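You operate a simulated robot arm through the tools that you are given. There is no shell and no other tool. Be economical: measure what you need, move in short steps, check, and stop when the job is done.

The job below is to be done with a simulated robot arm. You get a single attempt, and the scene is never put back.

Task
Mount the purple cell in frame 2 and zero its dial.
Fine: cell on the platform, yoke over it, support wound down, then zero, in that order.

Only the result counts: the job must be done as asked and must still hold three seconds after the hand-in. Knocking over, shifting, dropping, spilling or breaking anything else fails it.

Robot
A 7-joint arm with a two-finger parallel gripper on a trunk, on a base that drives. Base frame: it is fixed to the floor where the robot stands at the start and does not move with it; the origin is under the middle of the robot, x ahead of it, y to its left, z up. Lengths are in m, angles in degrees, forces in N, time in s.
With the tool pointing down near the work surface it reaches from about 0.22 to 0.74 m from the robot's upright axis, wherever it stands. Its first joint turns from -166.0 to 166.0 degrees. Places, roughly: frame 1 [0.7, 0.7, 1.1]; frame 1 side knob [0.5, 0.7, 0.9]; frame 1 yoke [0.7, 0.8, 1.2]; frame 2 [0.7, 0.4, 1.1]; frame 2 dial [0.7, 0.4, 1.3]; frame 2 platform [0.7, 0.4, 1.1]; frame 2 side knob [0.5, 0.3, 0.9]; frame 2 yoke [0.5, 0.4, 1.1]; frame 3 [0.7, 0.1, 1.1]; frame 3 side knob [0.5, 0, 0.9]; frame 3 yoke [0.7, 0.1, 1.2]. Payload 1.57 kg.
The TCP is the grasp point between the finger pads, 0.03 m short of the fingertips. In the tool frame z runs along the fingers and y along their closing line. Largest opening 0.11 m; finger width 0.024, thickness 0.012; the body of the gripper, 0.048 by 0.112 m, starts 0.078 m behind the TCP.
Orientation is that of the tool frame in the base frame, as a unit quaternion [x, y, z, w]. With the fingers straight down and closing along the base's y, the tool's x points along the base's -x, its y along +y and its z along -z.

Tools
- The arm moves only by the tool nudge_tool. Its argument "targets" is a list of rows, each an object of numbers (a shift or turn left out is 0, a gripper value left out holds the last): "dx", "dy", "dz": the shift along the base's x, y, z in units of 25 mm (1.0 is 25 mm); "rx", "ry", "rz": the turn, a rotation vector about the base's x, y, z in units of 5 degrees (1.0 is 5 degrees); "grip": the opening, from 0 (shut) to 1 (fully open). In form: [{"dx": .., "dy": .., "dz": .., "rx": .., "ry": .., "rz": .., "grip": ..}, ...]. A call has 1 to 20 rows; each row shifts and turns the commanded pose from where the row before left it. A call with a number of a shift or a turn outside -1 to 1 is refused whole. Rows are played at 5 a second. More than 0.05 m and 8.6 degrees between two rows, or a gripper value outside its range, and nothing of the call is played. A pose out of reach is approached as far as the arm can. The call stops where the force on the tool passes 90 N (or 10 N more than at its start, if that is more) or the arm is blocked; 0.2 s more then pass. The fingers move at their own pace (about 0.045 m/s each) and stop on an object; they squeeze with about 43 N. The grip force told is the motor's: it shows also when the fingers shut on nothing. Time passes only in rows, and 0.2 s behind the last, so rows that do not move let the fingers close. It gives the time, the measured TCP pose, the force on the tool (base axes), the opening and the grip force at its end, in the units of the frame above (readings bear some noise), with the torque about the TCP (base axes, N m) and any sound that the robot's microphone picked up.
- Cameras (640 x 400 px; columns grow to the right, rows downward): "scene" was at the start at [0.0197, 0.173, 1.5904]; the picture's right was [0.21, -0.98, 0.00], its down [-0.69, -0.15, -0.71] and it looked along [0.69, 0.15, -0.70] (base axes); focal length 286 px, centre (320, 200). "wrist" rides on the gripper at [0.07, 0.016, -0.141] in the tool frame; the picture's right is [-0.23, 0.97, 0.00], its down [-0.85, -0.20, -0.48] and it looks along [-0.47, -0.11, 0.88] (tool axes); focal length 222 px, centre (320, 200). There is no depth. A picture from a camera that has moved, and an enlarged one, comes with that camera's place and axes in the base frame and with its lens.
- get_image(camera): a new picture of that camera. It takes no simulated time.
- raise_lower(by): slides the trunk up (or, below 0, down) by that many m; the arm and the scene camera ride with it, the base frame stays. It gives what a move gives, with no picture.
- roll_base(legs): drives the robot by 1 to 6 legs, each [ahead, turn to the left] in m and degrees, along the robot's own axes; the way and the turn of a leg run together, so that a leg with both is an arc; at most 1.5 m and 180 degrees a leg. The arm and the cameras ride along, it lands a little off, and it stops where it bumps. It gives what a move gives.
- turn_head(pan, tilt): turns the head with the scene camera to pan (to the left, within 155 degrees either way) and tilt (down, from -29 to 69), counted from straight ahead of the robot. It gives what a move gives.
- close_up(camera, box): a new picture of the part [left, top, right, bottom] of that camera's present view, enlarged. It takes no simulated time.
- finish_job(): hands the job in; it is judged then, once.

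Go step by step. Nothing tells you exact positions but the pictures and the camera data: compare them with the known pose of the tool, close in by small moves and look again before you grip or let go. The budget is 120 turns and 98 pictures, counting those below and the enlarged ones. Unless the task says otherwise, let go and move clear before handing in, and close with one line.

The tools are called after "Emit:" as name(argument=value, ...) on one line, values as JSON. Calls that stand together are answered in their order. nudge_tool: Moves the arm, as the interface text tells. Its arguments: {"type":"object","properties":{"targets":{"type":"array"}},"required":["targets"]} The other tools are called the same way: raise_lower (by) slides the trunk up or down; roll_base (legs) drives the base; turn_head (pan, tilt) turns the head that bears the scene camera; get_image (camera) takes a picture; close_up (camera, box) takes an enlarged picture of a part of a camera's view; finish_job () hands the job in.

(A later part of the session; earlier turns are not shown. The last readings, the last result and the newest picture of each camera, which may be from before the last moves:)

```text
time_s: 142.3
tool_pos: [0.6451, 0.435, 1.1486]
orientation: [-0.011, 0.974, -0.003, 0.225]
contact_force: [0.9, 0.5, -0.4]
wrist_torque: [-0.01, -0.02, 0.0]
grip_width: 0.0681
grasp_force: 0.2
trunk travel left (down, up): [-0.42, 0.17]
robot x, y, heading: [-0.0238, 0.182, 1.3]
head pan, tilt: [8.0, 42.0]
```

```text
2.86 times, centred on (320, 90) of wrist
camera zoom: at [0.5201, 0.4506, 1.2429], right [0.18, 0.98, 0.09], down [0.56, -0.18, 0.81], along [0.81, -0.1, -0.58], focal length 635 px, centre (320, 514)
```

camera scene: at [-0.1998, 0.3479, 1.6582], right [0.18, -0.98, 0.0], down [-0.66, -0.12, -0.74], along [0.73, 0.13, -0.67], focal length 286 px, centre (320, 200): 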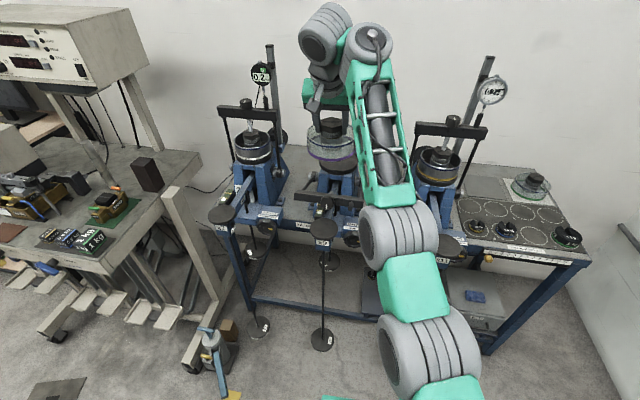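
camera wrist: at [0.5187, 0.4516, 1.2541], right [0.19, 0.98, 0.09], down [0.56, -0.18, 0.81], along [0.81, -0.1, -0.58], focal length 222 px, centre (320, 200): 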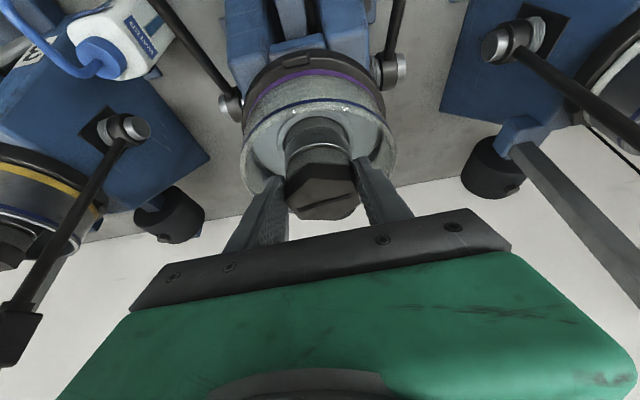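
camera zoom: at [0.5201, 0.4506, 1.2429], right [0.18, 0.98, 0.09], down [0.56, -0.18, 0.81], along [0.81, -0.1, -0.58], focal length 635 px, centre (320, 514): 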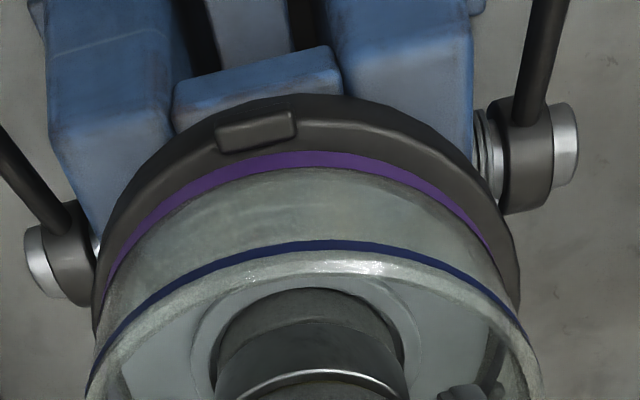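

Cell is seated inside the lugs. Raise 4.5 cm and back off straight to look.

Emit:
raise_lower(by=0.045)

Emit:
roll_base(legs=[[-0.16, 0]])

Emit:
close_up(camera="scene", box=[240, 30, 400, 190])

Emit:
get_image(camera="wrist")

```text
time_s: 143.1
tool_pos: [0.646, 0.435, 1.1944]
orientation: [-0.01, 0.974, -0.003, 0.226]
contact_force: [0.0, 0.2, -0.4]
wrist_torque: [-0.01, -0.03, -0.01]
grip_width: 0.0681
grasp_force: 0.1
trunk travel left (down, up): [-0.465, 0.125]
robot x, y, heading: [-0.0233, 0.1842, 1.3]
head pan, tilt: [8.0, 42.0]
```

```text
time_s: 144.5
tool_pos: [0.4882, 0.4297, 1.1947]
orientation: [-0.009, 0.974, -0.003, 0.227]
contact_force: [-0.5, -0.5, 0.3]
wrist_torque: [0.0, -0.01, 0.04]
grip_width: 0.0683
grasp_force: 0.0
trunk travel left (down, up): [-0.465, 0.125]
robot x, y, heading: [-0.1822, 0.181, 1.4]
head pan, tilt: [8.0, 42.0]
```

```text
2.50 times, centred on (320, 110) of scene
camera zoom: at [-0.1629, 0.3484, 1.5343], right [0.16, -0.99, 0.0], down [-0.66, -0.11, -0.74], along [0.73, 0.12, -0.67], focal length 715 px, centre (320, 425)
```

zoom: 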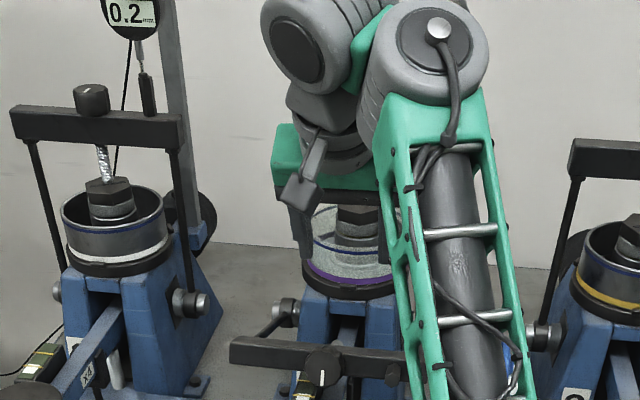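

```text
26 pictures are left
camera wrist: at [0.3628, 0.4453, 1.2889], right [0.19, 0.98, 0.09], down [0.56, -0.18, 0.81], along [0.81, -0.1, -0.58], focal length 222 px, centre (320, 200)
```

wrist: 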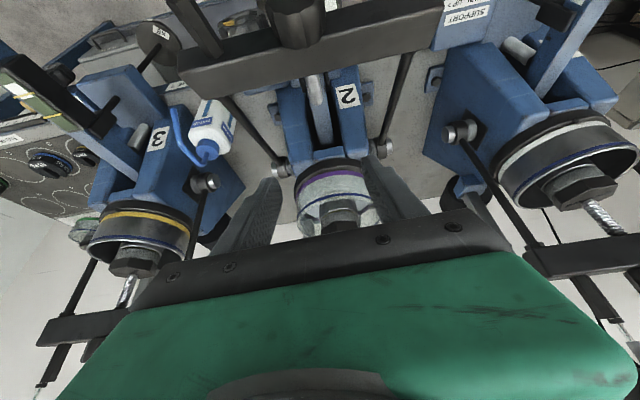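

Cell is on the platform. The yoke pivots about (x 0.647, z 1.00) with its knob now near (0.41, 0.437, 1.11). I'll test in free air how far the tool can pitch here before handling the yoke.

Emit:
raise_lower(by=0.1)

Emit:
roll_base(legs=[[-0.1, 0]])

Emit:
nudge_tool(targets=[{"ry": -1, "dx": 0.5}, {"ry": -1, "dx": 0.5}, {"ry": -1, "dx": 0.5}, {"ry": -1, "dx": 0.5}, {}])

Emit:
nudge_tool(targets=[{"dx": -1}, {"dx": -1}, {"dx": -1}, {"dx": -1}, {}])

```text
time_s: 145.9
tool_pos: [0.4882, 0.4294, 1.2941]
orientation: [-0.009, 0.974, -0.003, 0.225]
contact_force: [-0.1, -0.4, 1.2]
wrist_torque: [-0.02, 0.0, 0.0]
grip_width: 0.0681
grasp_force: 0.1
trunk travel left (down, up): [-0.565, 0.025]
robot x, y, heading: [-0.1823, 0.1807, 1.4]
head pan, tilt: [8.0, 42.0]
```

```text
time_s: 147.0
tool_pos: [0.3866, 0.4304, 1.2949]
orientation: [-0.01, 0.974, -0.004, 0.226]
contact_force: [-0.3, -0.8, 0.9]
wrist_torque: [-0.04, -0.02, -0.01]
grip_width: 0.0682
grasp_force: 0.0
trunk travel left (down, up): [-0.565, 0.025]
robot x, y, heading: [-0.2825, 0.1798, 1.5]
head pan, tilt: [8.0, 42.0]
```

```text
time_s: 148.2
tool_pos: [0.3922, 0.4283, 1.2752]
orientation: [-0.01, 0.962, -0.005, 0.273]
contact_force: [0.4, -0.7, 0.0]
wrist_torque: [-0.01, 0.01, 0.03]
grip_width: 0.0682
grasp_force: 0.1
out of reach, approached as far as the arm can: row 1, 2, 3, 4
trunk travel left (down, up): [-0.565, 0.025]
robot x, y, heading: [-0.2825, 0.1784, 1.5]
head pan, tilt: [8.0, 42.0]
```

```text
time_s: 149.4
tool_pos: [0.3363, 0.455, 1.3051]
orientation: [-0.009, 0.962, -0.006, 0.272]
contact_force: [0.0, -0.5, 0.8]
wrist_torque: [0.03, -0.01, 0.03]
grip_width: 0.0684
grasp_force: 0.1
out of reach, approached as far as the arm can: row 2, 3, 4
trunk travel left (down, up): [-0.565, 0.025]
robot x, y, heading: [-0.2781, 0.1789, 1.6]
head pan, tilt: [8.0, 42.0]
```

Emit:
nudge_tool(targets=[{"ry": 1}, {"ry": 1}, {"ry": 1}, {"ry": 1}, {"ry": 1}, {"ry": 1}, {"ry": 0.33, "dx": -1}, {"dx": -1}, {"dx": -1}, {"dx": -1}, {"dx": -1}, {"dx": -1}, {"dx": -1}, {"dx": -1}, {"dx": -1}, {"dx": -1}, {}])

Emit:
nudge_tool(targets=[{"ry": -1}, {"ry": -1}, {"ry": -1}, {"ry": -1}, {"ry": -1}, {"ry": -1}, {"ry": -1}, {"ry": -1}, {"ry": -1}, {"ry": -1}, {}])

Emit:
get_image(camera="scene")

```text
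time_s: 153.0
tool_pos: [0.0448, 0.438, 1.2808]
orientation: [-0.011, 1.0, -0.002, 0.0]
contact_force: [0.6, -0.9, 0.0]
wrist_torque: [0.03, 0.0, 0.0]
grip_width: 0.0681
grasp_force: 0.0
out of reach, approached as far as the arm can: row 4, 5, 6
trunk travel left (down, up): [-0.565, 0.025]
robot x, y, heading: [-0.2846, 0.1789, 1.9]
head pan, tilt: [8.0, 42.0]
```

```text
time_s: 155.4
tool_pos: [0.0495, 0.4499, 1.309]
orientation: [-0.011, 0.956, -0.003, 0.295]
contact_force: [0.3, -0.4, -0.1]
wrist_torque: [-0.04, 0.02, 0.0]
grip_width: 0.0682
grasp_force: 0.0
out of reach, approached as far as the arm can: row 1, 6, 7, 8, 9, 10
trunk travel left (down, up): [-0.565, 0.025]
robot x, y, heading: [-0.2879, 0.1796, 1.4]
head pan, tilt: [8.0, 42.0]
```

```text
25 pictures are left
camera scene: at [-0.264, 0.346, 1.6343], right [0.16, -0.99, 0.0], down [-0.66, -0.11, -0.74], along [0.73, 0.12, -0.67], focal length 286 px, centre (320, 200)
```

scene: 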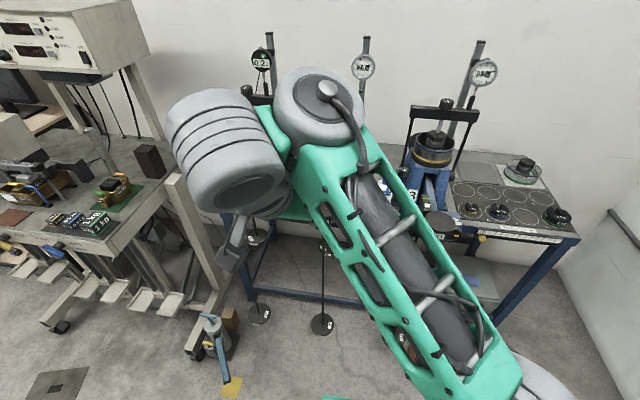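

Forward pitch is limited to about 32°, so I'll work the yoke at 26° by gripping its knob on its ±y sides and following the arc. Drive in and view the knob.

Emit:
nudge_tool(targets=[{"ry": 0.8}, {"ry": 0.8, "grip": 0.66}, {}])

Emit:
roll_base(legs=[[0.282, -1.4]])

Emit:
get_image(camera="wrist")

```text
time_s: 156.2
tool_pos: [0.0483, 0.4491, 1.3086]
orientation: [-0.012, 0.974, -0.001, 0.226]
contact_force: [1.1, 0.2, 0.1]
wrist_torque: [-0.04, -0.05, 0.02]
grip_width: 0.0724
grasp_force: 0.0
trunk travel left (down, up): [-0.565, 0.025]
robot x, y, heading: [-0.2858, 0.1734, 1.3]
head pan, tilt: [8.0, 42.0]
```

```text
time_s: 158.2
tool_pos: [0.3409, 0.4444, 1.308]
orientation: [0.0, 0.974, -0.005, 0.228]
contact_force: [0.2, 0.2, -0.1]
wrist_torque: [-0.03, 0.01, -0.01]
grip_width: 0.0725
grasp_force: 0.0
trunk travel left (down, up): [-0.565, 0.025]
robot x, y, heading: [0.0051, 0.1836, 0.2]
head pan, tilt: [8.0, 42.0]
```

```text
24 pictures are left
camera wrist: at [0.2159, 0.4633, 1.4031], right [0.21, 0.97, 0.09], down [0.55, -0.19, 0.81], along [0.81, -0.12, -0.58], focal length 222 px, centre (320, 200)
```

wrist: 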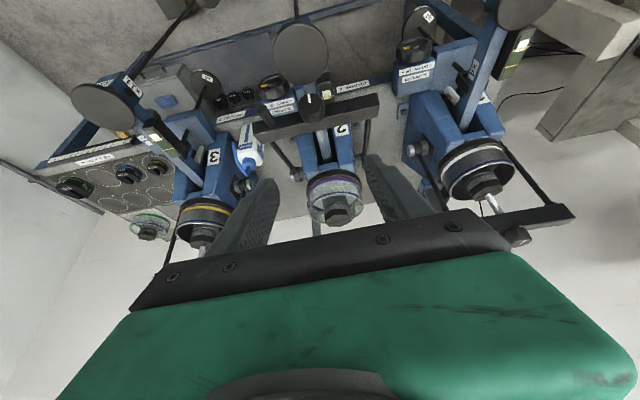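

Emit:
nudge_tool(targets=[{"dz": -1, "dx": 0.4}, {"dz": -1, "dx": 0.4}, {"dz": -1, "dx": 0.4}, {"dz": -1, "dx": 0.4, "dy": -0.3}, {"dz": -1, "dx": 0.4}, {"dz": -1, "dx": 0.4}, {}])

Emit:
get_image(camera="wrist")

```text
time_s: 159.8
tool_pos: [0.3903, 0.4565, 1.2543]
orientation: [0.002, 0.974, -0.007, 0.224]
contact_force: [-0.8, -0.5, 0.1]
wrist_torque: [0.0, 0.03, 0.02]
grip_width: 0.0725
grasp_force: 0.1
out of reach, approached as far as the arm can: row 2, 3, 4, 5, 6
trunk travel left (down, up): [-0.565, 0.025]
robot x, y, heading: [0.0043, 0.1825, -0.1]
head pan, tilt: [8.0, 42.0]
```

```text
23 pictures are left
camera wrist: at [0.2658, 0.4748, 1.3495], right [0.21, 0.97, 0.09], down [0.56, -0.19, 0.81], along [0.8, -0.12, -0.58], focal length 222 px, centre (320, 200)
```

wrist: 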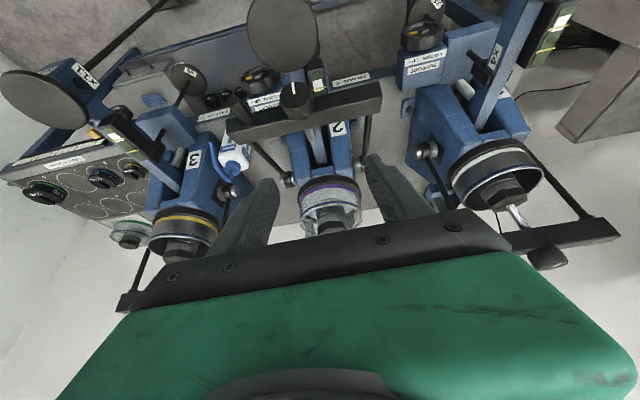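

Emit:
nudge_tool(targets=[{"dz": 1}, {"dz": 1, "dx": 0.3}, {"dz": 0.2, "dx": 0.2, "dy": -0.6}, {}])

Emit:
raise_lower(by=-0.14)

Emit:
get_image(camera="wrist")

```text
time_s: 160.8
tool_pos: [0.4003, 0.4413, 1.3084]
orientation: [0.001, 0.974, -0.005, 0.228]
contact_force: [-0.3, 0.1, -0.6]
wrist_torque: [0.02, 0.01, -0.02]
grip_width: 0.0723
grasp_force: 0.0
trunk travel left (down, up): [-0.565, 0.025]
robot x, y, heading: [0.0017, 0.182, 0.1]
head pan, tilt: [8.0, 42.0]
```

```text
time_s: 162.5
tool_pos: [0.4013, 0.4415, 1.1695]
orientation: [0.0, 0.974, -0.005, 0.227]
contact_force: [-0.2, 0.4, -0.1]
wrist_torque: [0.0, 0.0, 0.0]
grip_width: 0.0727
grasp_force: 0.1
trunk travel left (down, up): [-0.425, 0.165]
robot x, y, heading: [0.004, 0.1826, 0.3]
head pan, tilt: [8.0, 42.0]
```

```text
22 pictures are left
camera wrist: at [0.2761, 0.46, 1.2627], right [0.21, 0.97, 0.09], down [0.55, -0.19, 0.81], along [0.81, -0.12, -0.58], focal length 222 px, centre (320, 200)
```

wrist: 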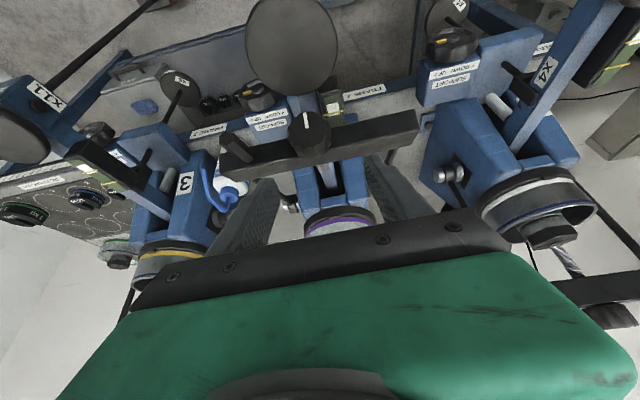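

Emit:
nudge_tool(targets=[{"dx": -0.55, "dy": -0.18}, {}])

Emit:
raise_lower(by=-0.045)

Emit:
close_up(camera="wrist", box=[200, 60, 440, 240])

```text
time_s: 163.1
tool_pos: [0.3855, 0.4376, 1.1685]
orientation: [0.001, 0.974, -0.006, 0.227]
contact_force: [0.7, 0.3, -0.3]
wrist_torque: [0.0, -0.01, 0.01]
grip_width: 0.0727
grasp_force: 0.1
trunk travel left (down, up): [-0.425, 0.165]
robot x, y, heading: [0.002, 0.1845, -0.1]
head pan, tilt: [8.0, 42.0]
```

```text
time_s: 163.9
tool_pos: [0.3855, 0.4372, 1.1243]
orientation: [0.001, 0.974, -0.005, 0.228]
contact_force: [-0.6, 0.3, -0.1]
wrist_torque: [0.02, -0.02, 0.0]
grip_width: 0.0725
grasp_force: 0.1
trunk travel left (down, up): [-0.38, 0.21]
robot x, y, heading: [0.0017, 0.1797, 0.2]
head pan, tilt: [8.0, 42.0]
```

```text
2.22 times, centred on (320, 150) of wrist
camera zoom: at [0.2604, 0.4554, 1.2187], right [0.21, 0.97, 0.09], down [0.55, -0.19, 0.81], along [0.81, -0.12, -0.58], focal length 494 px, centre (320, 311)
```

zoom: 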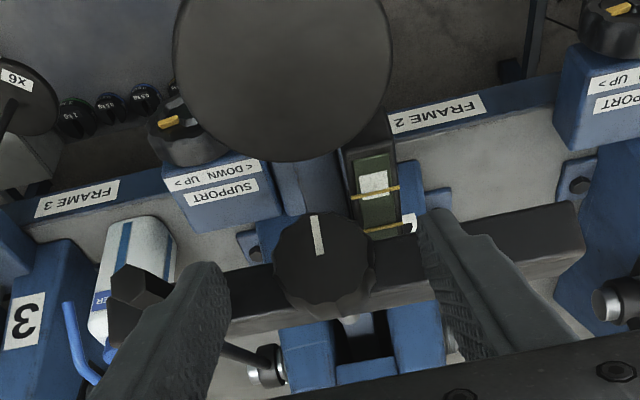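

Emit:
raise_lower(by=-0.024)

Emit:
nudge_tool(targets=[{"grip": 0.2}, {"grip": 0.2}, {"grip": 0.2}, {"grip": 0.2}, {"grip": 0.2}])

Emit:
close_up(camera="wrist", box=[200, 60, 440, 240])

```text
time_s: 164.6
tool_pos: [0.3848, 0.4379, 1.1001]
orientation: [0.0, 0.974, -0.005, 0.227]
contact_force: [-1.0, 0.8, 0.2]
wrist_torque: [0.01, 0.01, -0.03]
grip_width: 0.0728
grasp_force: 0.1
trunk travel left (down, up): [-0.356, 0.234]
robot x, y, heading: [0.0007, 0.1802, 0.2]
head pan, tilt: [8.0, 42.0]
```

```text
time_s: 165.8
tool_pos: [0.3854, 0.436, 1.1002]
orientation: [0.0, 0.974, -0.005, 0.227]
contact_force: [0.0, 0.2, 0.0]
wrist_torque: [0.03, 0.0, 0.05]
grip_width: 0.0394
grasp_force: 42.5
trunk travel left (down, up): [-0.356, 0.234]
robot x, y, heading: [0.0037, 0.1814, 0.2]
head pan, tilt: [8.0, 42.0]
```

```text
2.22 times, centred on (320, 150) of wrist
camera zoom: at [0.2605, 0.4554, 1.1947], right [0.21, 0.97, 0.09], down [0.55, -0.19, 0.81], along [0.81, -0.12, -0.58], focal length 494 px, centre (320, 311)
```

zoom: 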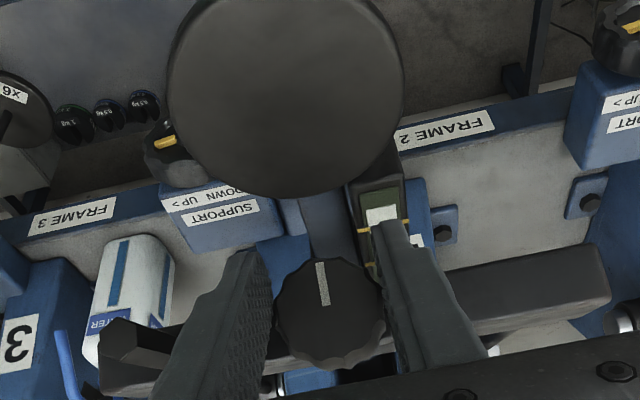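

The knob is gripped. I raise the yoke along its arc with alternating trunk lifts and forward nudges.

Emit:
raise_lower(by=0.0136)

Emit:
nudge_tool(targets=[{"dx": 0.476}])

Emit:
raise_lower(by=0.0262)

Emit:
nudge_tool(targets=[{"dx": 0.588}])

Emit:
get_image(camera="wrist")

```text
time_s: 166.4
tool_pos: [0.3897, 0.4374, 1.1111]
orientation: [0.001, 0.974, -0.006, 0.224]
contact_force: [22.8, -1.1, -17.0]
wrist_torque: [-0.03, 0.9, -0.02]
grip_width: 0.0395
grasp_force: 44.7
trunk travel left (down, up): [-0.37, 0.22]
robot x, y, heading: [0.0041, 0.1819, -0.1]
head pan, tilt: [8.0, 42.0]
```

```text
time_s: 166.8
tool_pos: [0.3924, 0.4379, 1.1175]
orientation: [-0.001, 0.973, -0.002, 0.232]
contact_force: [-24.6, -3.8, 7.1]
wrist_torque: [-0.02, 0.92, -0.08]
grip_width: 0.0393
grasp_force: 44.5
trunk travel left (down, up): [-0.37, 0.22]
robot x, y, heading: [0.0051, 0.1802, 0.1]
head pan, tilt: [8.0, 42.0]
```

```text
time_s: 167.6
tool_pos: [0.4013, 0.4372, 1.1357]
orientation: [0.0, 0.974, -0.006, 0.225]
contact_force: [23.1, 2.9, -18.5]
wrist_torque: [0.04, 0.73, -0.01]
grip_width: 0.0394
grasp_force: 44.6
trunk travel left (down, up): [-0.396, 0.194]
robot x, y, heading: [0.0058, 0.1794, 0.2]
head pan, tilt: [8.0, 42.0]
```

```text
time_s: 168.0
tool_pos: [0.4063, 0.4364, 1.1443]
orientation: [0.0, 0.973, -0.002, 0.233]
contact_force: [-22.1, 0.3, 9.6]
wrist_torque: [-0.02, 0.74, -0.04]
grip_width: 0.0393
grasp_force: 44.5
trunk travel left (down, up): [-0.396, 0.194]
robot x, y, heading: [0.003, 0.1834, 0.1]
head pan, tilt: [8.0, 42.0]
```

```text
19 pictures are left
camera wrist: at [0.2813, 0.4543, 1.2377], right [0.2, 0.97, 0.1], down [0.55, -0.2, 0.81], along [0.81, -0.11, -0.57], focal length 222 px, centre (320, 200)
```

wrist: 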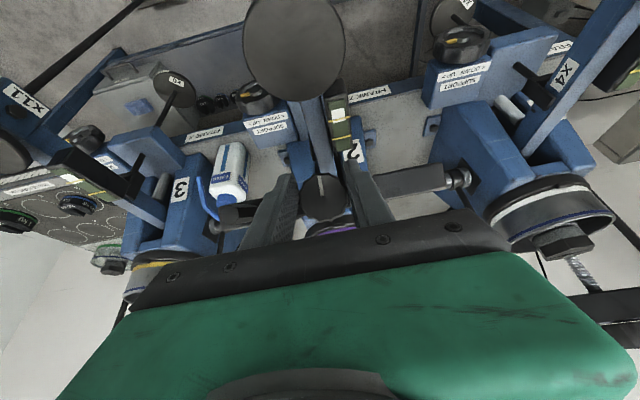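

Emit:
raise_lower(by=0.0245)

Emit:
nudge_tool(targets=[{"dx": 0.688}])

Emit:
raise_lower(by=0.0228)

Emit:
nudge_tool(targets=[{"dx": 0.784}])

Emit:
raise_lower(by=0.0207)

Emit:
nudge_tool(targets=[{"dx": 0.872}])

Emit:
raise_lower(by=0.0184)

Emit:
nudge_tool(targets=[{"dx": 0.948}])

Emit:
raise_lower(by=0.016)

Emit:
nudge_tool(targets=[{"dx": 0.5}, {"dx": 0.516}])

Emit:
get_image(camera="scene")

```text
time_s: 168.7
tool_pos: [0.4165, 0.4378, 1.1586]
orientation: [0.001, 0.975, -0.008, 0.223]
contact_force: [23.1, 6.9, -22.3]
wrist_torque: [0.04, 0.55, 0.06]
grip_width: 0.0396
grasp_force: 45.0
trunk travel left (down, up): [-0.42, 0.17]
robot x, y, heading: [0.0072, 0.1773, 0.1]
head pan, tilt: [8.0, 42.0]
```

```text
time_s: 169.1
tool_pos: [0.4248, 0.4367, 1.171]
orientation: [0.0, 0.973, -0.002, 0.233]
contact_force: [-22.5, 5.9, 13.0]
wrist_torque: [0.06, 0.68, 0.12]
grip_width: 0.0393
grasp_force: 45.0
trunk travel left (down, up): [-0.42, 0.17]
robot x, y, heading: [0.0039, 0.1826, 0.5]
head pan, tilt: [8.0, 42.0]
```

```text
time_s: 169.8
tool_pos: [0.4334, 0.4376, 1.1805]
orientation: [0.0, 0.975, -0.008, 0.223]
contact_force: [16.0, 10.8, -22.0]
wrist_torque: [-0.1, 0.81, 0.1]
grip_width: 0.0396
grasp_force: 44.9
trunk travel left (down, up): [-0.443, 0.147]
robot x, y, heading: [0.0066, 0.1819, 0.1]
head pan, tilt: [8.0, 42.0]
```

```text
time_s: 170.2
tool_pos: [0.4448, 0.436, 1.1934]
orientation: [0.0, 0.972, -0.003, 0.233]
contact_force: [-18.0, 8.0, 14.5]
wrist_torque: [-0.21, 0.29, -0.13]
grip_width: 0.0391
grasp_force: 44.3
trunk travel left (down, up): [-0.443, 0.147]
robot x, y, heading: [0.001, 0.1827, 0.1]
head pan, tilt: [8.0, 42.0]
```

```text
time_s: 170.8
tool_pos: [0.4513, 0.4373, 1.2024]
orientation: [0.002, 0.975, -0.009, 0.224]
contact_force: [16.1, 10.8, -23.4]
wrist_torque: [-0.14, 0.82, 0.05]
grip_width: 0.0393
grasp_force: 44.5
trunk travel left (down, up): [-0.464, 0.126]
robot x, y, heading: [0.0059, 0.1843, -0.3]
head pan, tilt: [8.0, 42.0]
```

```text
time_s: 171.2
tool_pos: [0.4654, 0.4372, 1.2136]
orientation: [-0.001, 0.972, -0.002, 0.233]
contact_force: [-15.0, 17.2, 16.0]
wrist_torque: [0.32, 0.22, 0.46]
grip_width: 0.0389
grasp_force: 44.8
trunk travel left (down, up): [-0.464, 0.126]
robot x, y, heading: [0.0053, 0.18, 0.2]
head pan, tilt: [8.0, 42.0]
```

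```text
time_s: 171.9
tool_pos: [0.4722, 0.4359, 1.2192]
orientation: [0.001, 0.975, -0.008, 0.223]
contact_force: [9.2, 20.2, -21.7]
wrist_torque: [0.3, 1.17, 0.47]
grip_width: 0.0385
grasp_force: 44.2
trunk travel left (down, up): [-0.482, 0.108]
robot x, y, heading: [0.0016, 0.1851, 0.3]
head pan, tilt: [8.0, 42.0]
```

```text
time_s: 172.3
tool_pos: [0.4884, 0.4369, 1.231]
orientation: [0.001, 0.972, -0.002, 0.233]
contact_force: [-13.0, 15.0, 19.1]
wrist_torque: [0.56, 0.02, 0.57]
grip_width: 0.0385
grasp_force: 44.0
trunk travel left (down, up): [-0.482, 0.108]
robot x, y, heading: [-0.0023, 0.1844, 0.1]
head pan, tilt: [8.0, 42.0]
```

```text
time_s: 172.9
tool_pos: [0.4951, 0.4368, 1.2336]
orientation: [0.001, 0.975, -0.008, 0.223]
contact_force: [2.7, 14.5, -17.2]
wrist_torque: [0.6, 1.42, 0.51]
grip_width: 0.0384
grasp_force: 43.9
trunk travel left (down, up): [-0.498, 0.092]
robot x, y, heading: [0.0016, 0.1857, 0.2]
head pan, tilt: [8.0, 42.0]
```

```text
time_s: 173.5
tool_pos: [0.5155, 0.4373, 1.2447]
orientation: [0.0, 0.972, -0.003, 0.233]
contact_force: [-12.1, 18.0, 19.5]
wrist_torque: [0.76, 0.56, 0.57]
grip_width: 0.0384
grasp_force: 44.2
trunk travel left (down, up): [-0.498, 0.092]
robot x, y, heading: [0.0022, 0.1856, 0.3]
head pan, tilt: [8.0, 42.0]
```

```text
18 pictures are left
camera scene: at [0.0213, 0.3521, 1.5679], right [0.14, -0.99, 0.0], down [-0.66, -0.1, -0.74], along [0.74, 0.1, -0.67], focal length 286 px, centre (320, 200)
```

scene: 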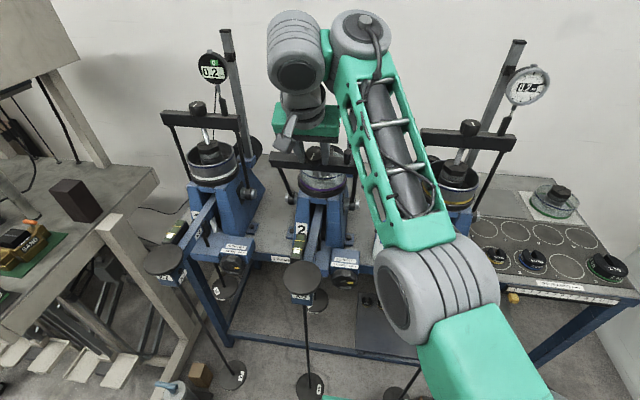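

Emit:
raise_lower(by=0.0133)

Emit:
nudge_tool(targets=[{"dx": 0.5}, {"dx": 0.572}])

Emit:
raise_lower(by=0.0105)

Emit:
nudge_tool(targets=[{"dx": 0.55}, {"dx": 0.56}])

Emit:
raise_lower(by=0.0076)

Emit:
nudge_tool(targets=[{"dx": 0.5}, {"dx": 0.5}])

Emit:
close_up(camera="scene", box=[250, 60, 390, 200])

```text
time_s: 174.1
tool_pos: [0.5196, 0.4379, 1.2482]
orientation: [0.001, 0.975, -0.008, 0.224]
contact_force: [-0.7, 17.6, -11.8]
wrist_torque: [0.61, 1.47, 0.48]
grip_width: 0.0386
grasp_force: 43.9
trunk travel left (down, up): [-0.511, 0.079]
robot x, y, heading: [0.0021, 0.1839, 0.2]
head pan, tilt: [8.0, 42.0]
```

```text
time_s: 174.7
tool_pos: [0.5424, 0.4363, 1.2572]
orientation: [0.0, 0.973, -0.005, 0.231]
contact_force: [-9.1, 18.4, 18.7]
wrist_torque: [0.73, 0.28, 0.49]
grip_width: 0.0384
grasp_force: 43.9
trunk travel left (down, up): [-0.511, 0.079]
robot x, y, heading: [0.002, 0.1788, 0.0]
head pan, tilt: [8.0, 42.0]
```

```text
time_s: 175.3
tool_pos: [0.5465, 0.4369, 1.2584]
orientation: [0.0, 0.974, -0.007, 0.225]
contact_force: [-0.4, 20.2, -7.5]
wrist_torque: [0.76, 0.94, 0.57]
grip_width: 0.0384
grasp_force: 44.1
trunk travel left (down, up): [-0.522, 0.068]
robot x, y, heading: [0.0047, 0.1816, -0.2]
head pan, tilt: [8.0, 42.0]
```

```text
time_s: 175.9
tool_pos: [0.5703, 0.436, 1.2648]
orientation: [0.0, 0.973, -0.004, 0.23]
contact_force: [-6.5, 24.0, 16.9]
wrist_torque: [0.95, 0.43, 0.55]
grip_width: 0.0385
grasp_force: 44.6
trunk travel left (down, up): [-0.522, 0.068]
robot x, y, heading: [0.0037, 0.1808, 0.3]
head pan, tilt: [8.0, 42.0]
```

```text
time_s: 176.5
tool_pos: [0.5738, 0.4366, 1.2667]
orientation: [0.0, 0.974, -0.005, 0.225]
contact_force: [0.6, 22.4, -2.1]
wrist_torque: [0.92, 0.2, 0.57]
grip_width: 0.0382
grasp_force: 44.0
trunk travel left (down, up): [-0.53, 0.06]
robot x, y, heading: [0.0021, 0.1851, 0.2]
head pan, tilt: [8.0, 42.0]
```

```text
time_s: 177.1
tool_pos: [0.5959, 0.4366, 1.2715]
orientation: [0.0, 0.973, -0.004, 0.229]
contact_force: [-4.9, 23.9, 11.2]
wrist_torque: [0.85, 0.77, 0.49]
grip_width: 0.0386
grasp_force: 43.6
trunk travel left (down, up): [-0.53, 0.06]
robot x, y, heading: [0.0026, 0.1835, -0.1]
head pan, tilt: [8.0, 42.0]
```

```text
2.86 times, centred on (320, 130) of scene
camera zoom: at [0.0232, 0.354, 1.5988], right [0.14, -0.99, 0.0], down [-0.66, -0.1, -0.74], along [0.74, 0.1, -0.67], focal length 817 px, centre (320, 400)
```

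zoom: 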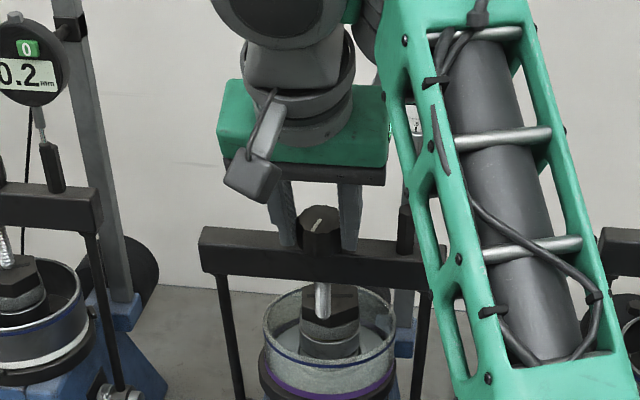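

Emit:
raise_lower(by=0.004)

Emit:
nudge_tool(targets=[{"dx": 0.5}, {"dx": 0.5}, {}])

Emit:
nudge_tool(targets=[{"dx": 0.4}, {}])

Emit:
close_up(camera="scene", box=[250, 60, 390, 200])

```text
time_s: 177.6
tool_pos: [0.5961, 0.4356, 1.2705]
orientation: [0.001, 0.974, -0.006, 0.227]
contact_force: [-1.2, 23.7, 2.7]
wrist_torque: [1.03, 0.24, 0.51]
grip_width: 0.0387
grasp_force: 44.1
trunk travel left (down, up): [-0.534, 0.056]
robot x, y, heading: [-0.002, 0.1816, -0.1]
head pan, tilt: [8.0, 42.0]
```

```text
time_s: 178.4
tool_pos: [0.6197, 0.4372, 1.2737]
orientation: [0.0, 0.974, -0.005, 0.229]
contact_force: [-3.8, 20.7, 11.9]
wrist_torque: [0.68, 0.33, 0.36]
grip_width: 0.0384
grasp_force: 44.0
trunk travel left (down, up): [-0.534, 0.056]
robot x, y, heading: [-0.0004, 0.1826, 0.1]
head pan, tilt: [8.0, 42.0]
```

```text
time_s: 179.0
tool_pos: [0.6298, 0.4366, 1.2744]
orientation: [0.0, 0.974, -0.006, 0.228]
contact_force: [-1.8, 19.6, 12.9]
wrist_torque: [0.88, 0.16, 0.38]
grip_width: 0.0385
grasp_force: 43.6
trunk travel left (down, up): [-0.534, 0.056]
robot x, y, heading: [0.0048, 0.1841, 0.0]
head pan, tilt: [8.0, 42.0]
```

```text
2.86 times, centred on (320, 130) of scene
camera zoom: at [0.0238, 0.3535, 1.6026], right [0.14, -0.99, 0.0], down [-0.66, -0.1, -0.74], along [0.74, 0.1, -0.67], focal length 817 px, centre (320, 400)
```

zoom: 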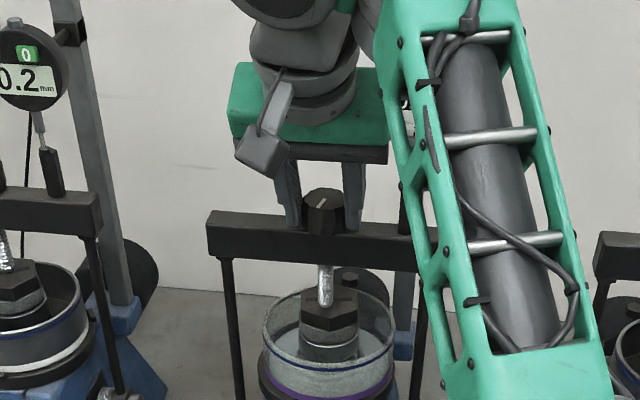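

Emit:
nudge_tool(targets=[{"dx": 0.35}, {}])

Emit:
nudge_tool(targets=[{"dx": 0.3}, {}])

```text
time_s: 179.6
tool_pos: [0.6388, 0.4359, 1.2748]
orientation: [0.0, 0.974, -0.005, 0.228]
contact_force: [-2.5, 19.0, 12.8]
wrist_torque: [0.96, 0.42, 0.32]
grip_width: 0.0385
grasp_force: 43.7
trunk travel left (down, up): [-0.534, 0.056]
robot x, y, heading: [0.0037, 0.1836, 0.0]
head pan, tilt: [8.0, 42.0]
```

```text
time_s: 180.2
tool_pos: [0.645, 0.4362, 1.2727]
orientation: [0.001, 0.974, -0.006, 0.228]
contact_force: [-2.2, 15.7, 11.2]
wrist_torque: [1.01, 0.34, 0.24]
grip_width: 0.0384
grasp_force: 44.3
trunk travel left (down, up): [-0.534, 0.056]
robot x, y, heading: [0.0056, 0.1851, -0.2]
head pan, tilt: [8.0, 42.0]
```

Emit:
close_up(camera="scene", box=[210, 60, 390, 220])

```text
2.50 times, centred on (300, 140) of scene
camera zoom: at [0.024, 0.353, 1.6027], right [0.14, -0.99, 0.0], down [-0.66, -0.1, -0.74], along [0.74, 0.1, -0.67], focal length 715 px, centre (370, 350)
```

zoom: 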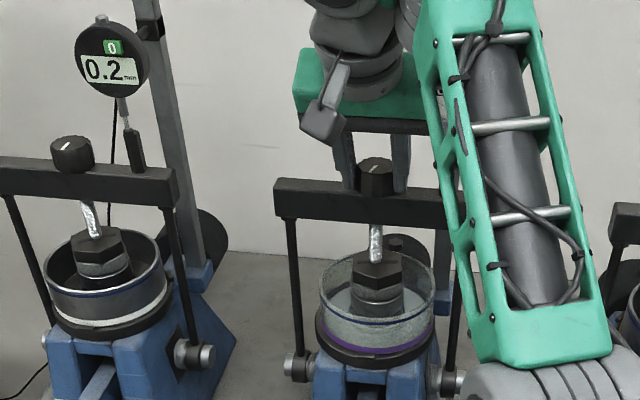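

The screw tip is centred over the hex cap, matching frame 1. Release the knob and back straight off.

Emit:
nudge_tool(targets=[{"grip": 0.48}, {"grip": 0.5}, {}])

Emit:
nudge_tool(targets=[{"dx": -0.5}, {"dx": -1}, {"dx": -1}, {"dx": -1}, {"dx": -1}, {"dx": -1}, {"dx": -1}, {"dx": -1}, {"dx": -1}, {"dx": -1}, {"dx": -1}])

Emit:
close_up(camera="scene", box=[220, 40, 380, 200])

```text
time_s: 181.0
tool_pos: [0.6473, 0.436, 1.2721]
orientation: [0.0, 0.974, -0.006, 0.227]
contact_force: [-1.0, -2.1, 1.9]
wrist_torque: [-0.01, 0.04, 0.03]
grip_width: 0.0531
grasp_force: 0.1
trunk travel left (down, up): [-0.534, 0.056]
robot x, y, heading: [0.0017, 0.1805, 0.4]
head pan, tilt: [8.0, 42.0]
```

```text
time_s: 183.4
tool_pos: [0.3886, 0.4328, 1.2721]
orientation: [0.0, 0.974, -0.005, 0.227]
contact_force: [-1.3, 0.5, -0.6]
wrist_torque: [-0.01, 0.01, -0.01]
grip_width: 0.0548
grasp_force: 0.1
trunk travel left (down, up): [-0.534, 0.056]
robot x, y, heading: [0.0031, 0.18, 0.3]
head pan, tilt: [8.0, 42.0]
```

```text
2.50 times, centred on (300, 120) of scene
camera zoom: at [0.025, 0.3505, 1.6029], right [0.14, -0.99, 0.0], down [-0.66, -0.09, -0.74], along [0.74, 0.1, -0.67], focal length 715 px, centre (370, 400)
```

zoom: 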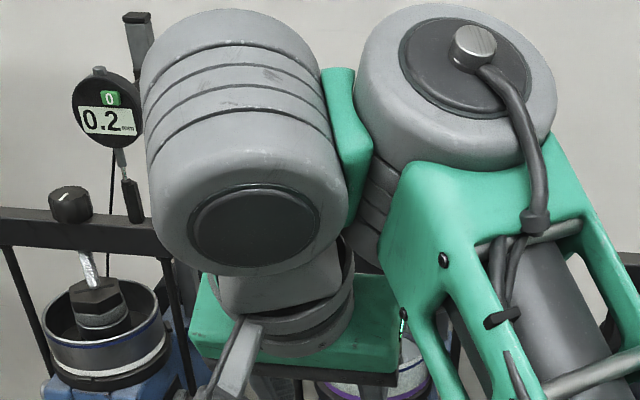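

Next is the support knob at about (0.457, 0.344, 0.90), facing the robot; turning its top leftward should wind down. I bring the tool vertical above it.

Emit:
nudge_tool(targets=[{"ry": 1}, {"ry": 1}, {"ry": 1}, {"ry": 1}, {"ry": 1}, {"ry": 0.25, "dy": -1}, {"dy": -1}, {"dy": -1}, {"dy": -0.55, "dx": 0.5}, {"dx": 1}, {"dx": 0.7, "grip": 0.95}, {}])

Emit:
raise_lower(by=-0.2)

Emit:
get_image(camera="wrist")

Emit:
get_image(camera="scene")

```text
time_s: 186.0
tool_pos: [0.4403, 0.3426, 1.2732]
orientation: [-0.001, 1.0, -0.005, 0.001]
contact_force: [0.0, 0.0, 0.1]
wrist_torque: [0.02, 0.0, 0.01]
grip_width: 0.1047
grasp_force: 0.2
trunk travel left (down, up): [-0.534, 0.056]
robot x, y, heading: [0.0021, 0.1849, 0.1]
head pan, tilt: [8.0, 42.0]
```

```text
time_s: 188.2
tool_pos: [0.4397, 0.3433, 1.0733]
orientation: [0.0, 1.0, -0.005, 0.0]
contact_force: [1.2, -0.5, 0.5]
wrist_torque: [-0.04, 0.0, 0.0]
grip_width: 0.1045
grasp_force: 0.1
trunk travel left (down, up): [-0.334, 0.256]
robot x, y, heading: [0.001, 0.1847, -0.2]
head pan, tilt: [8.0, 42.0]
```

```text
13 pictures are left
camera wrist: at [0.3704, 0.3611, 1.2135], right [0.23, 0.97, -0.01], down [0.86, -0.19, 0.48], along [0.47, -0.12, -0.88], focal length 222 px, centre (320, 200)
```

wrist: 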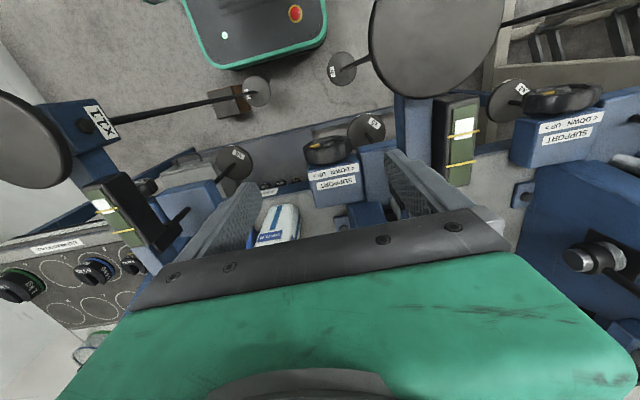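

```text
12 pictures are left
camera scene: at [0.0253, 0.3506, 1.4029], right [0.14, -0.99, 0.0], down [-0.66, -0.09, -0.74], along [0.74, 0.1, -0.67], focal length 286 px, centre (320, 200)
```

scene: 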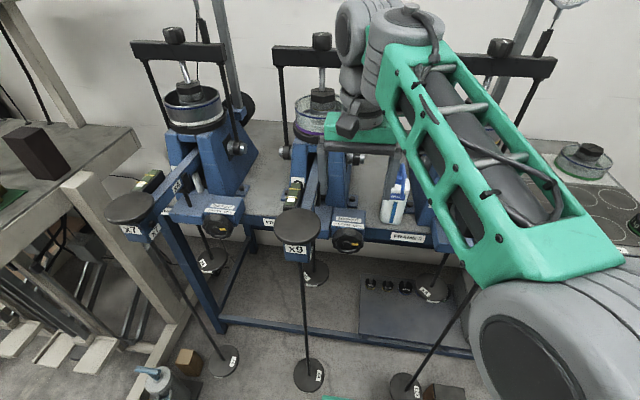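

Yoke 2 stays upright. Before gripping the support knob, I test in free air how far the tool can tilt sideways (tip to the left), to choose a turning method.

Emit:
raise_lower(by=0.2)

Emit:
nudge_tool(targets=[{"dx": -1}, {"dx": -1}, {"dx": -1}, {"rx": 1}, {"rx": 1}, {"rx": 1}, {"rx": 1}, {"rx": 1}, {"rx": 1}, {"rx": 1}, {"rx": 1}, {"rx": 1}, {"rx": 1}, {"rx": 1}, {"rx": 1}, {}])

```text
time_s: 190.3
tool_pos: [0.4408, 0.343, 1.2738]
orientation: [-0.001, 1.0, -0.005, -0.001]
contact_force: [0.8, 0.5, 0.9]
wrist_torque: [0.03, -0.01, 0.05]
grip_width: 0.1043
grasp_force: 0.0
trunk travel left (down, up): [-0.534, 0.056]
robot x, y, heading: [0.0023, 0.1801, -0.0]
head pan, tilt: [8.0, 42.0]
```

```text
time_s: 192.3
tool_pos: [0.3659, 0.3428, 1.2722]
orientation: [0.002, 0.973, 0.231, 0.006]
contact_force: [10.9, -6.3, -25.9]
wrist_torque: [2.49, -0.04, 1.01]
grip_width: 0.1044
grasp_force: 0.1
out of reach, approached as far as the arm can: row 9
trunk travel left (down, up): [-0.534, 0.056]
robot x, y, heading: [0.0038, 0.183, -0.2]
head pan, tilt: [8.0, 42.0]
stopped in row 9: the force on the tool passed its limit at 107 N (the readings are from after the stop); the commanded pose is now the measured one
```

Emit:
nudge_tool(targets=[{"rx": -1}, {"rx": -1}, {}])

Emit:
get_image(camera="scene")

```text
time_s: 193.1
tool_pos: [0.3656, 0.3439, 1.2716]
orientation: [0.003, 0.989, 0.147, 0.005]
contact_force: [0.1, -0.3, 0.0]
wrist_torque: [-0.05, 0.0, -0.01]
grip_width: 0.1043
grasp_force: 0.3
trunk travel left (down, up): [-0.534, 0.056]
robot x, y, heading: [0.0009, 0.1794, 0.3]
head pan, tilt: [8.0, 42.0]
```

```text
11 pictures are left
camera scene: at [0.0253, 0.3506, 1.6029], right [0.14, -0.99, 0.0], down [-0.66, -0.09, -0.74], along [0.74, 0.1, -0.67], focal length 286 px, centre (320, 200)
```

scene: 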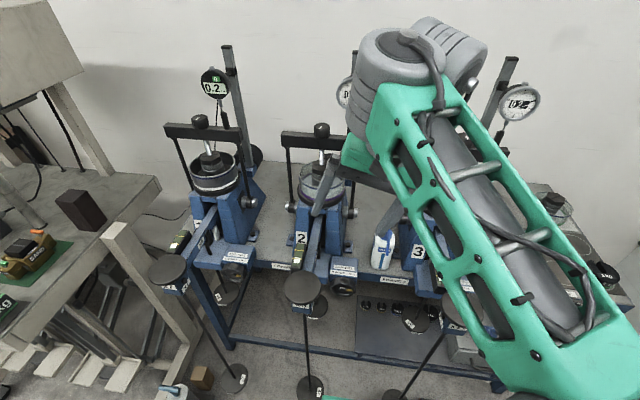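

That was only the gripper meeting its own forearm; nothing moved. So I'll ratchet the knob from above with ~20° strokes. Go over the knob tilted +20° and lower.

Emit:
nudge_tool(targets=[{"rx": 0.6, "dx": 1}, {"dx": 1}, {"dx": 1}, {"dx": 0.7, "dy": 0.16}, {}])

Emit:
raise_lower(by=-0.29)

Emit:
get_image(camera="wrist")

```text
time_s: 194.3
tool_pos: [0.4563, 0.3469, 1.2701]
orientation: [0.003, 0.985, 0.172, 0.005]
contact_force: [0.1, 0.7, -0.4]
wrist_torque: [-0.01, -0.03, 0.0]
grip_width: 0.1046
grasp_force: 0.1
trunk travel left (down, up): [-0.534, 0.056]
robot x, y, heading: [0.0053, 0.1853, -0.1]
head pan, tilt: [8.0, 42.0]
```

```text
time_s: 197.2
tool_pos: [0.4564, 0.3465, 0.9806]
orientation: [0.002, 0.985, 0.172, 0.005]
contact_force: [0.0, 0.9, -0.3]
wrist_torque: [0.0, -0.02, 0.01]
grip_width: 0.1047
grasp_force: 0.1
trunk travel left (down, up): [-0.244, 0.346]
robot x, y, heading: [0.0041, 0.183, -0.1]
head pan, tilt: [8.0, 42.0]
```

```text
10 pictures are left
camera wrist: at [0.3846, 0.3142, 1.1164], right [0.23, 0.91, 0.33], down [0.85, -0.36, 0.39], along [0.48, 0.19, -0.86], focal length 222 px, centre (320, 200)
```

wrist: 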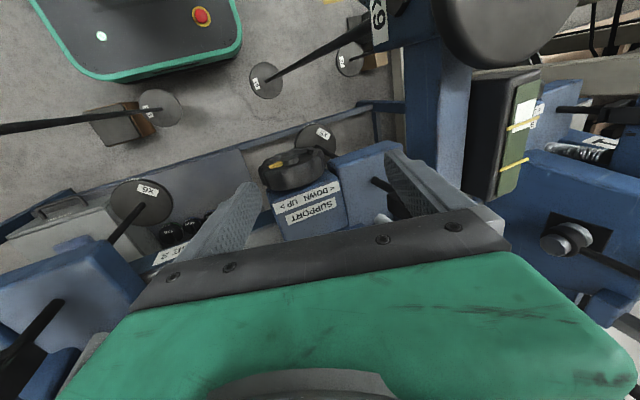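

Emit:
nudge_tool(targets=[{"dx": 0.1}, {}])

Emit:
raise_lower(by=-0.08)

Emit:
nudge_tool(targets=[{"grip": 0.4}, {"grip": 0.4}, {"grip": 0.4}, {"grip": 0.4}])

Emit:
nudge_tool(targets=[{"rx": -0.6}, {"rx": -0.6}, {"rx": -0.6}, {"rx": -0.6}, {"rx": -0.6}, {"rx": -0.6}, {"rx": -0.6}, {}])

Emit:
get_image(camera="wrist")

```text
time_s: 197.8
tool_pos: [0.4578, 0.3472, 0.9811]
orientation: [0.003, 0.985, 0.173, 0.006]
contact_force: [-0.1, -0.6, -0.1]
wrist_torque: [0.02, 0.03, 0.02]
grip_width: 0.1044
grasp_force: 0.0
trunk travel left (down, up): [-0.244, 0.346]
robot x, y, heading: [0.0035, 0.1843, 0.2]
head pan, tilt: [8.0, 42.0]
```

```text
time_s: 199.0
tool_pos: [0.4587, 0.3469, 0.9005]
orientation: [0.003, 0.985, 0.172, 0.005]
contact_force: [1.1, 0.3, -0.2]
wrist_torque: [0.01, -0.02, -0.01]
grip_width: 0.1045
grasp_force: 0.2
trunk travel left (down, up): [-0.164, 0.426]
robot x, y, heading: [0.0042, 0.1848, -0.1]
head pan, tilt: [8.0, 42.0]
```

```text
time_s: 200.0
tool_pos: [0.459, 0.3435, 0.8986]
orientation: [0.003, 0.985, 0.172, 0.006]
contact_force: [-9.2, -34.3, -14.5]
wrist_torque: [-0.88, -0.03, -0.49]
grip_width: 0.0775
grasp_force: 18.5
trunk travel left (down, up): [-0.164, 0.426]
robot x, y, heading: [0.0028, 0.1813, -0.2]
head pan, tilt: [8.0, 42.0]
```

```text
time_s: 201.8
tool_pos: [0.4581, 0.3471, 0.902]
orientation: [0.001, 1.0, -0.01, 0.008]
contact_force: [2.9, 12.8, 11.2]
wrist_torque: [0.25, 1.11, -0.29]
grip_width: 0.0712
grasp_force: 45.3
trunk travel left (down, up): [-0.164, 0.426]
robot x, y, heading: [0.0028, 0.1795, 0.2]
head pan, tilt: [8.0, 42.0]
```

```text
9 pictures are left
camera wrist: at [0.3866, 0.3669, 1.0401], right [0.23, 0.97, -0.01], down [0.85, -0.19, 0.49], along [0.48, -0.13, -0.87], focal length 222 px, centre (320, 200)
```

wrist: 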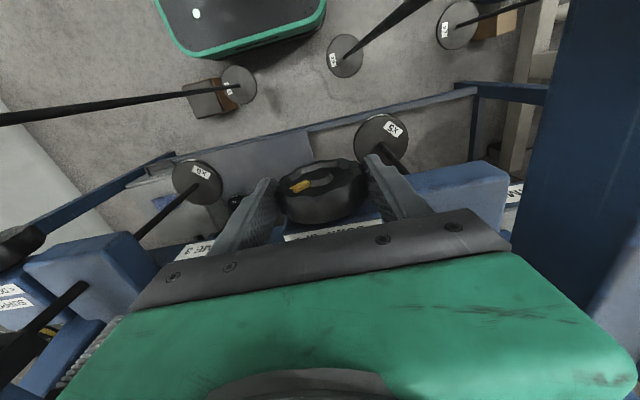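

The knob turned with the grip (diameter 71 mm, about 21° towards DOWN). I repeat strokes, one per call.

Emit:
nudge_tool(targets=[{"grip": 0.95}, {"grip": 0.95}, {"rx": 0.7}, {"rx": 0.7}, {"rx": 0.7}, {"rx": 0.7}, {"rx": 0.7}, {"rx": 0.7}, {"grip": 0.4}, {"grip": 0.4}, {"grip": 0.4}, {"grip": 0.4}, {"rx": -0.7}, {"rx": -0.7}, {"rx": -0.7}, {"rx": -0.7}, {"rx": -0.7}, {"rx": -0.7}, {}])

Emit:
nudge_tool(targets=[{"grip": 0.95}, {"grip": 0.95}, {"rx": 0.7}, {"rx": 0.7}, {"rx": 0.7}, {"rx": 0.7}, {"rx": 0.7}, {"rx": 0.7}, {"grip": 0.4}, {"grip": 0.4}, {"grip": 0.4}, {"grip": 0.4}, {"rx": -0.7}, {"rx": -0.7}, {"rx": -0.7}, {"rx": -0.7}, {"rx": -0.7}, {"rx": -0.7}, {}])

Emit:
nudge_tool(targets=[{"grip": 0.95}, {"grip": 0.95}, {"rx": 0.7}, {"rx": 0.7}, {"rx": 0.7}, {"rx": 0.7}, {"rx": 0.7}, {"rx": 0.7}, {"grip": 0.4}, {"grip": 0.4}, {"grip": 0.4}, {"grip": 0.4}, {"rx": -0.7}, {"rx": -0.7}, {"rx": -0.7}, {"rx": -0.7}, {"rx": -0.7}, {"rx": -0.7}, {}])

Emit:
close_up(camera="wrist", box=[240, 110, 420, 240])

```text
time_s: 205.8
tool_pos: [0.4618, 0.3487, 0.9005]
orientation: [0.002, 1.0, -0.012, -0.004]
contact_force: [4.0, -24.8, 3.4]
wrist_torque: [-0.53, 1.26, -0.18]
grip_width: 0.0694
grasp_force: 45.2
out of reach, approached as far as the arm can: row 4, 18
trunk travel left (down, up): [-0.164, 0.426]
robot x, y, heading: [0.0057, 0.1879, -0.1]
head pan, tilt: [8.0, 42.0]
```

```text
time_s: 209.8
tool_pos: [0.4621, 0.3493, 0.9027]
orientation: [0.002, 1.0, -0.016, -0.01]
contact_force: [3.6, -35.5, 5.5]
wrist_torque: [-0.83, 0.35, -0.26]
grip_width: 0.0747
grasp_force: 17.0
out of reach, approached as far as the arm can: row 3, 4
trunk travel left (down, up): [-0.164, 0.426]
robot x, y, heading: [0.0033, 0.1792, -0.2]
head pan, tilt: [8.0, 42.0]
```

```text
time_s: 213.8
tool_pos: [0.4635, 0.3497, 0.9014]
orientation: [0.002, 0.999, -0.041, -0.016]
contact_force: [6.1, -33.4, 0.9]
wrist_torque: [-0.8, 0.15, -0.13]
grip_width: 0.0735
grasp_force: 16.9
out of reach, approached as far as the arm can: row 5, 18
trunk travel left (down, up): [-0.164, 0.426]
robot x, y, heading: [0.0027, 0.1827, 0.0]
head pan, tilt: [8.0, 42.0]
```

```text
3.08 times, centred on (330, 175) of wrist
camera zoom: at [0.3981, 0.3784, 1.0425], right [0.23, 0.97, -0.09], down [0.87, -0.16, 0.47], along [0.44, -0.18, -0.88], focal length 684 px, centre (289, 277)
```

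zoom: 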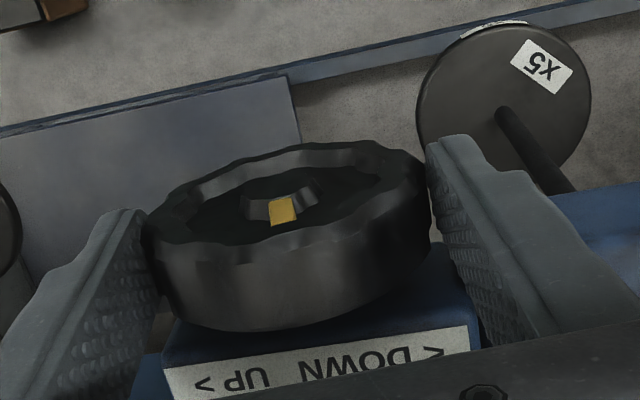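

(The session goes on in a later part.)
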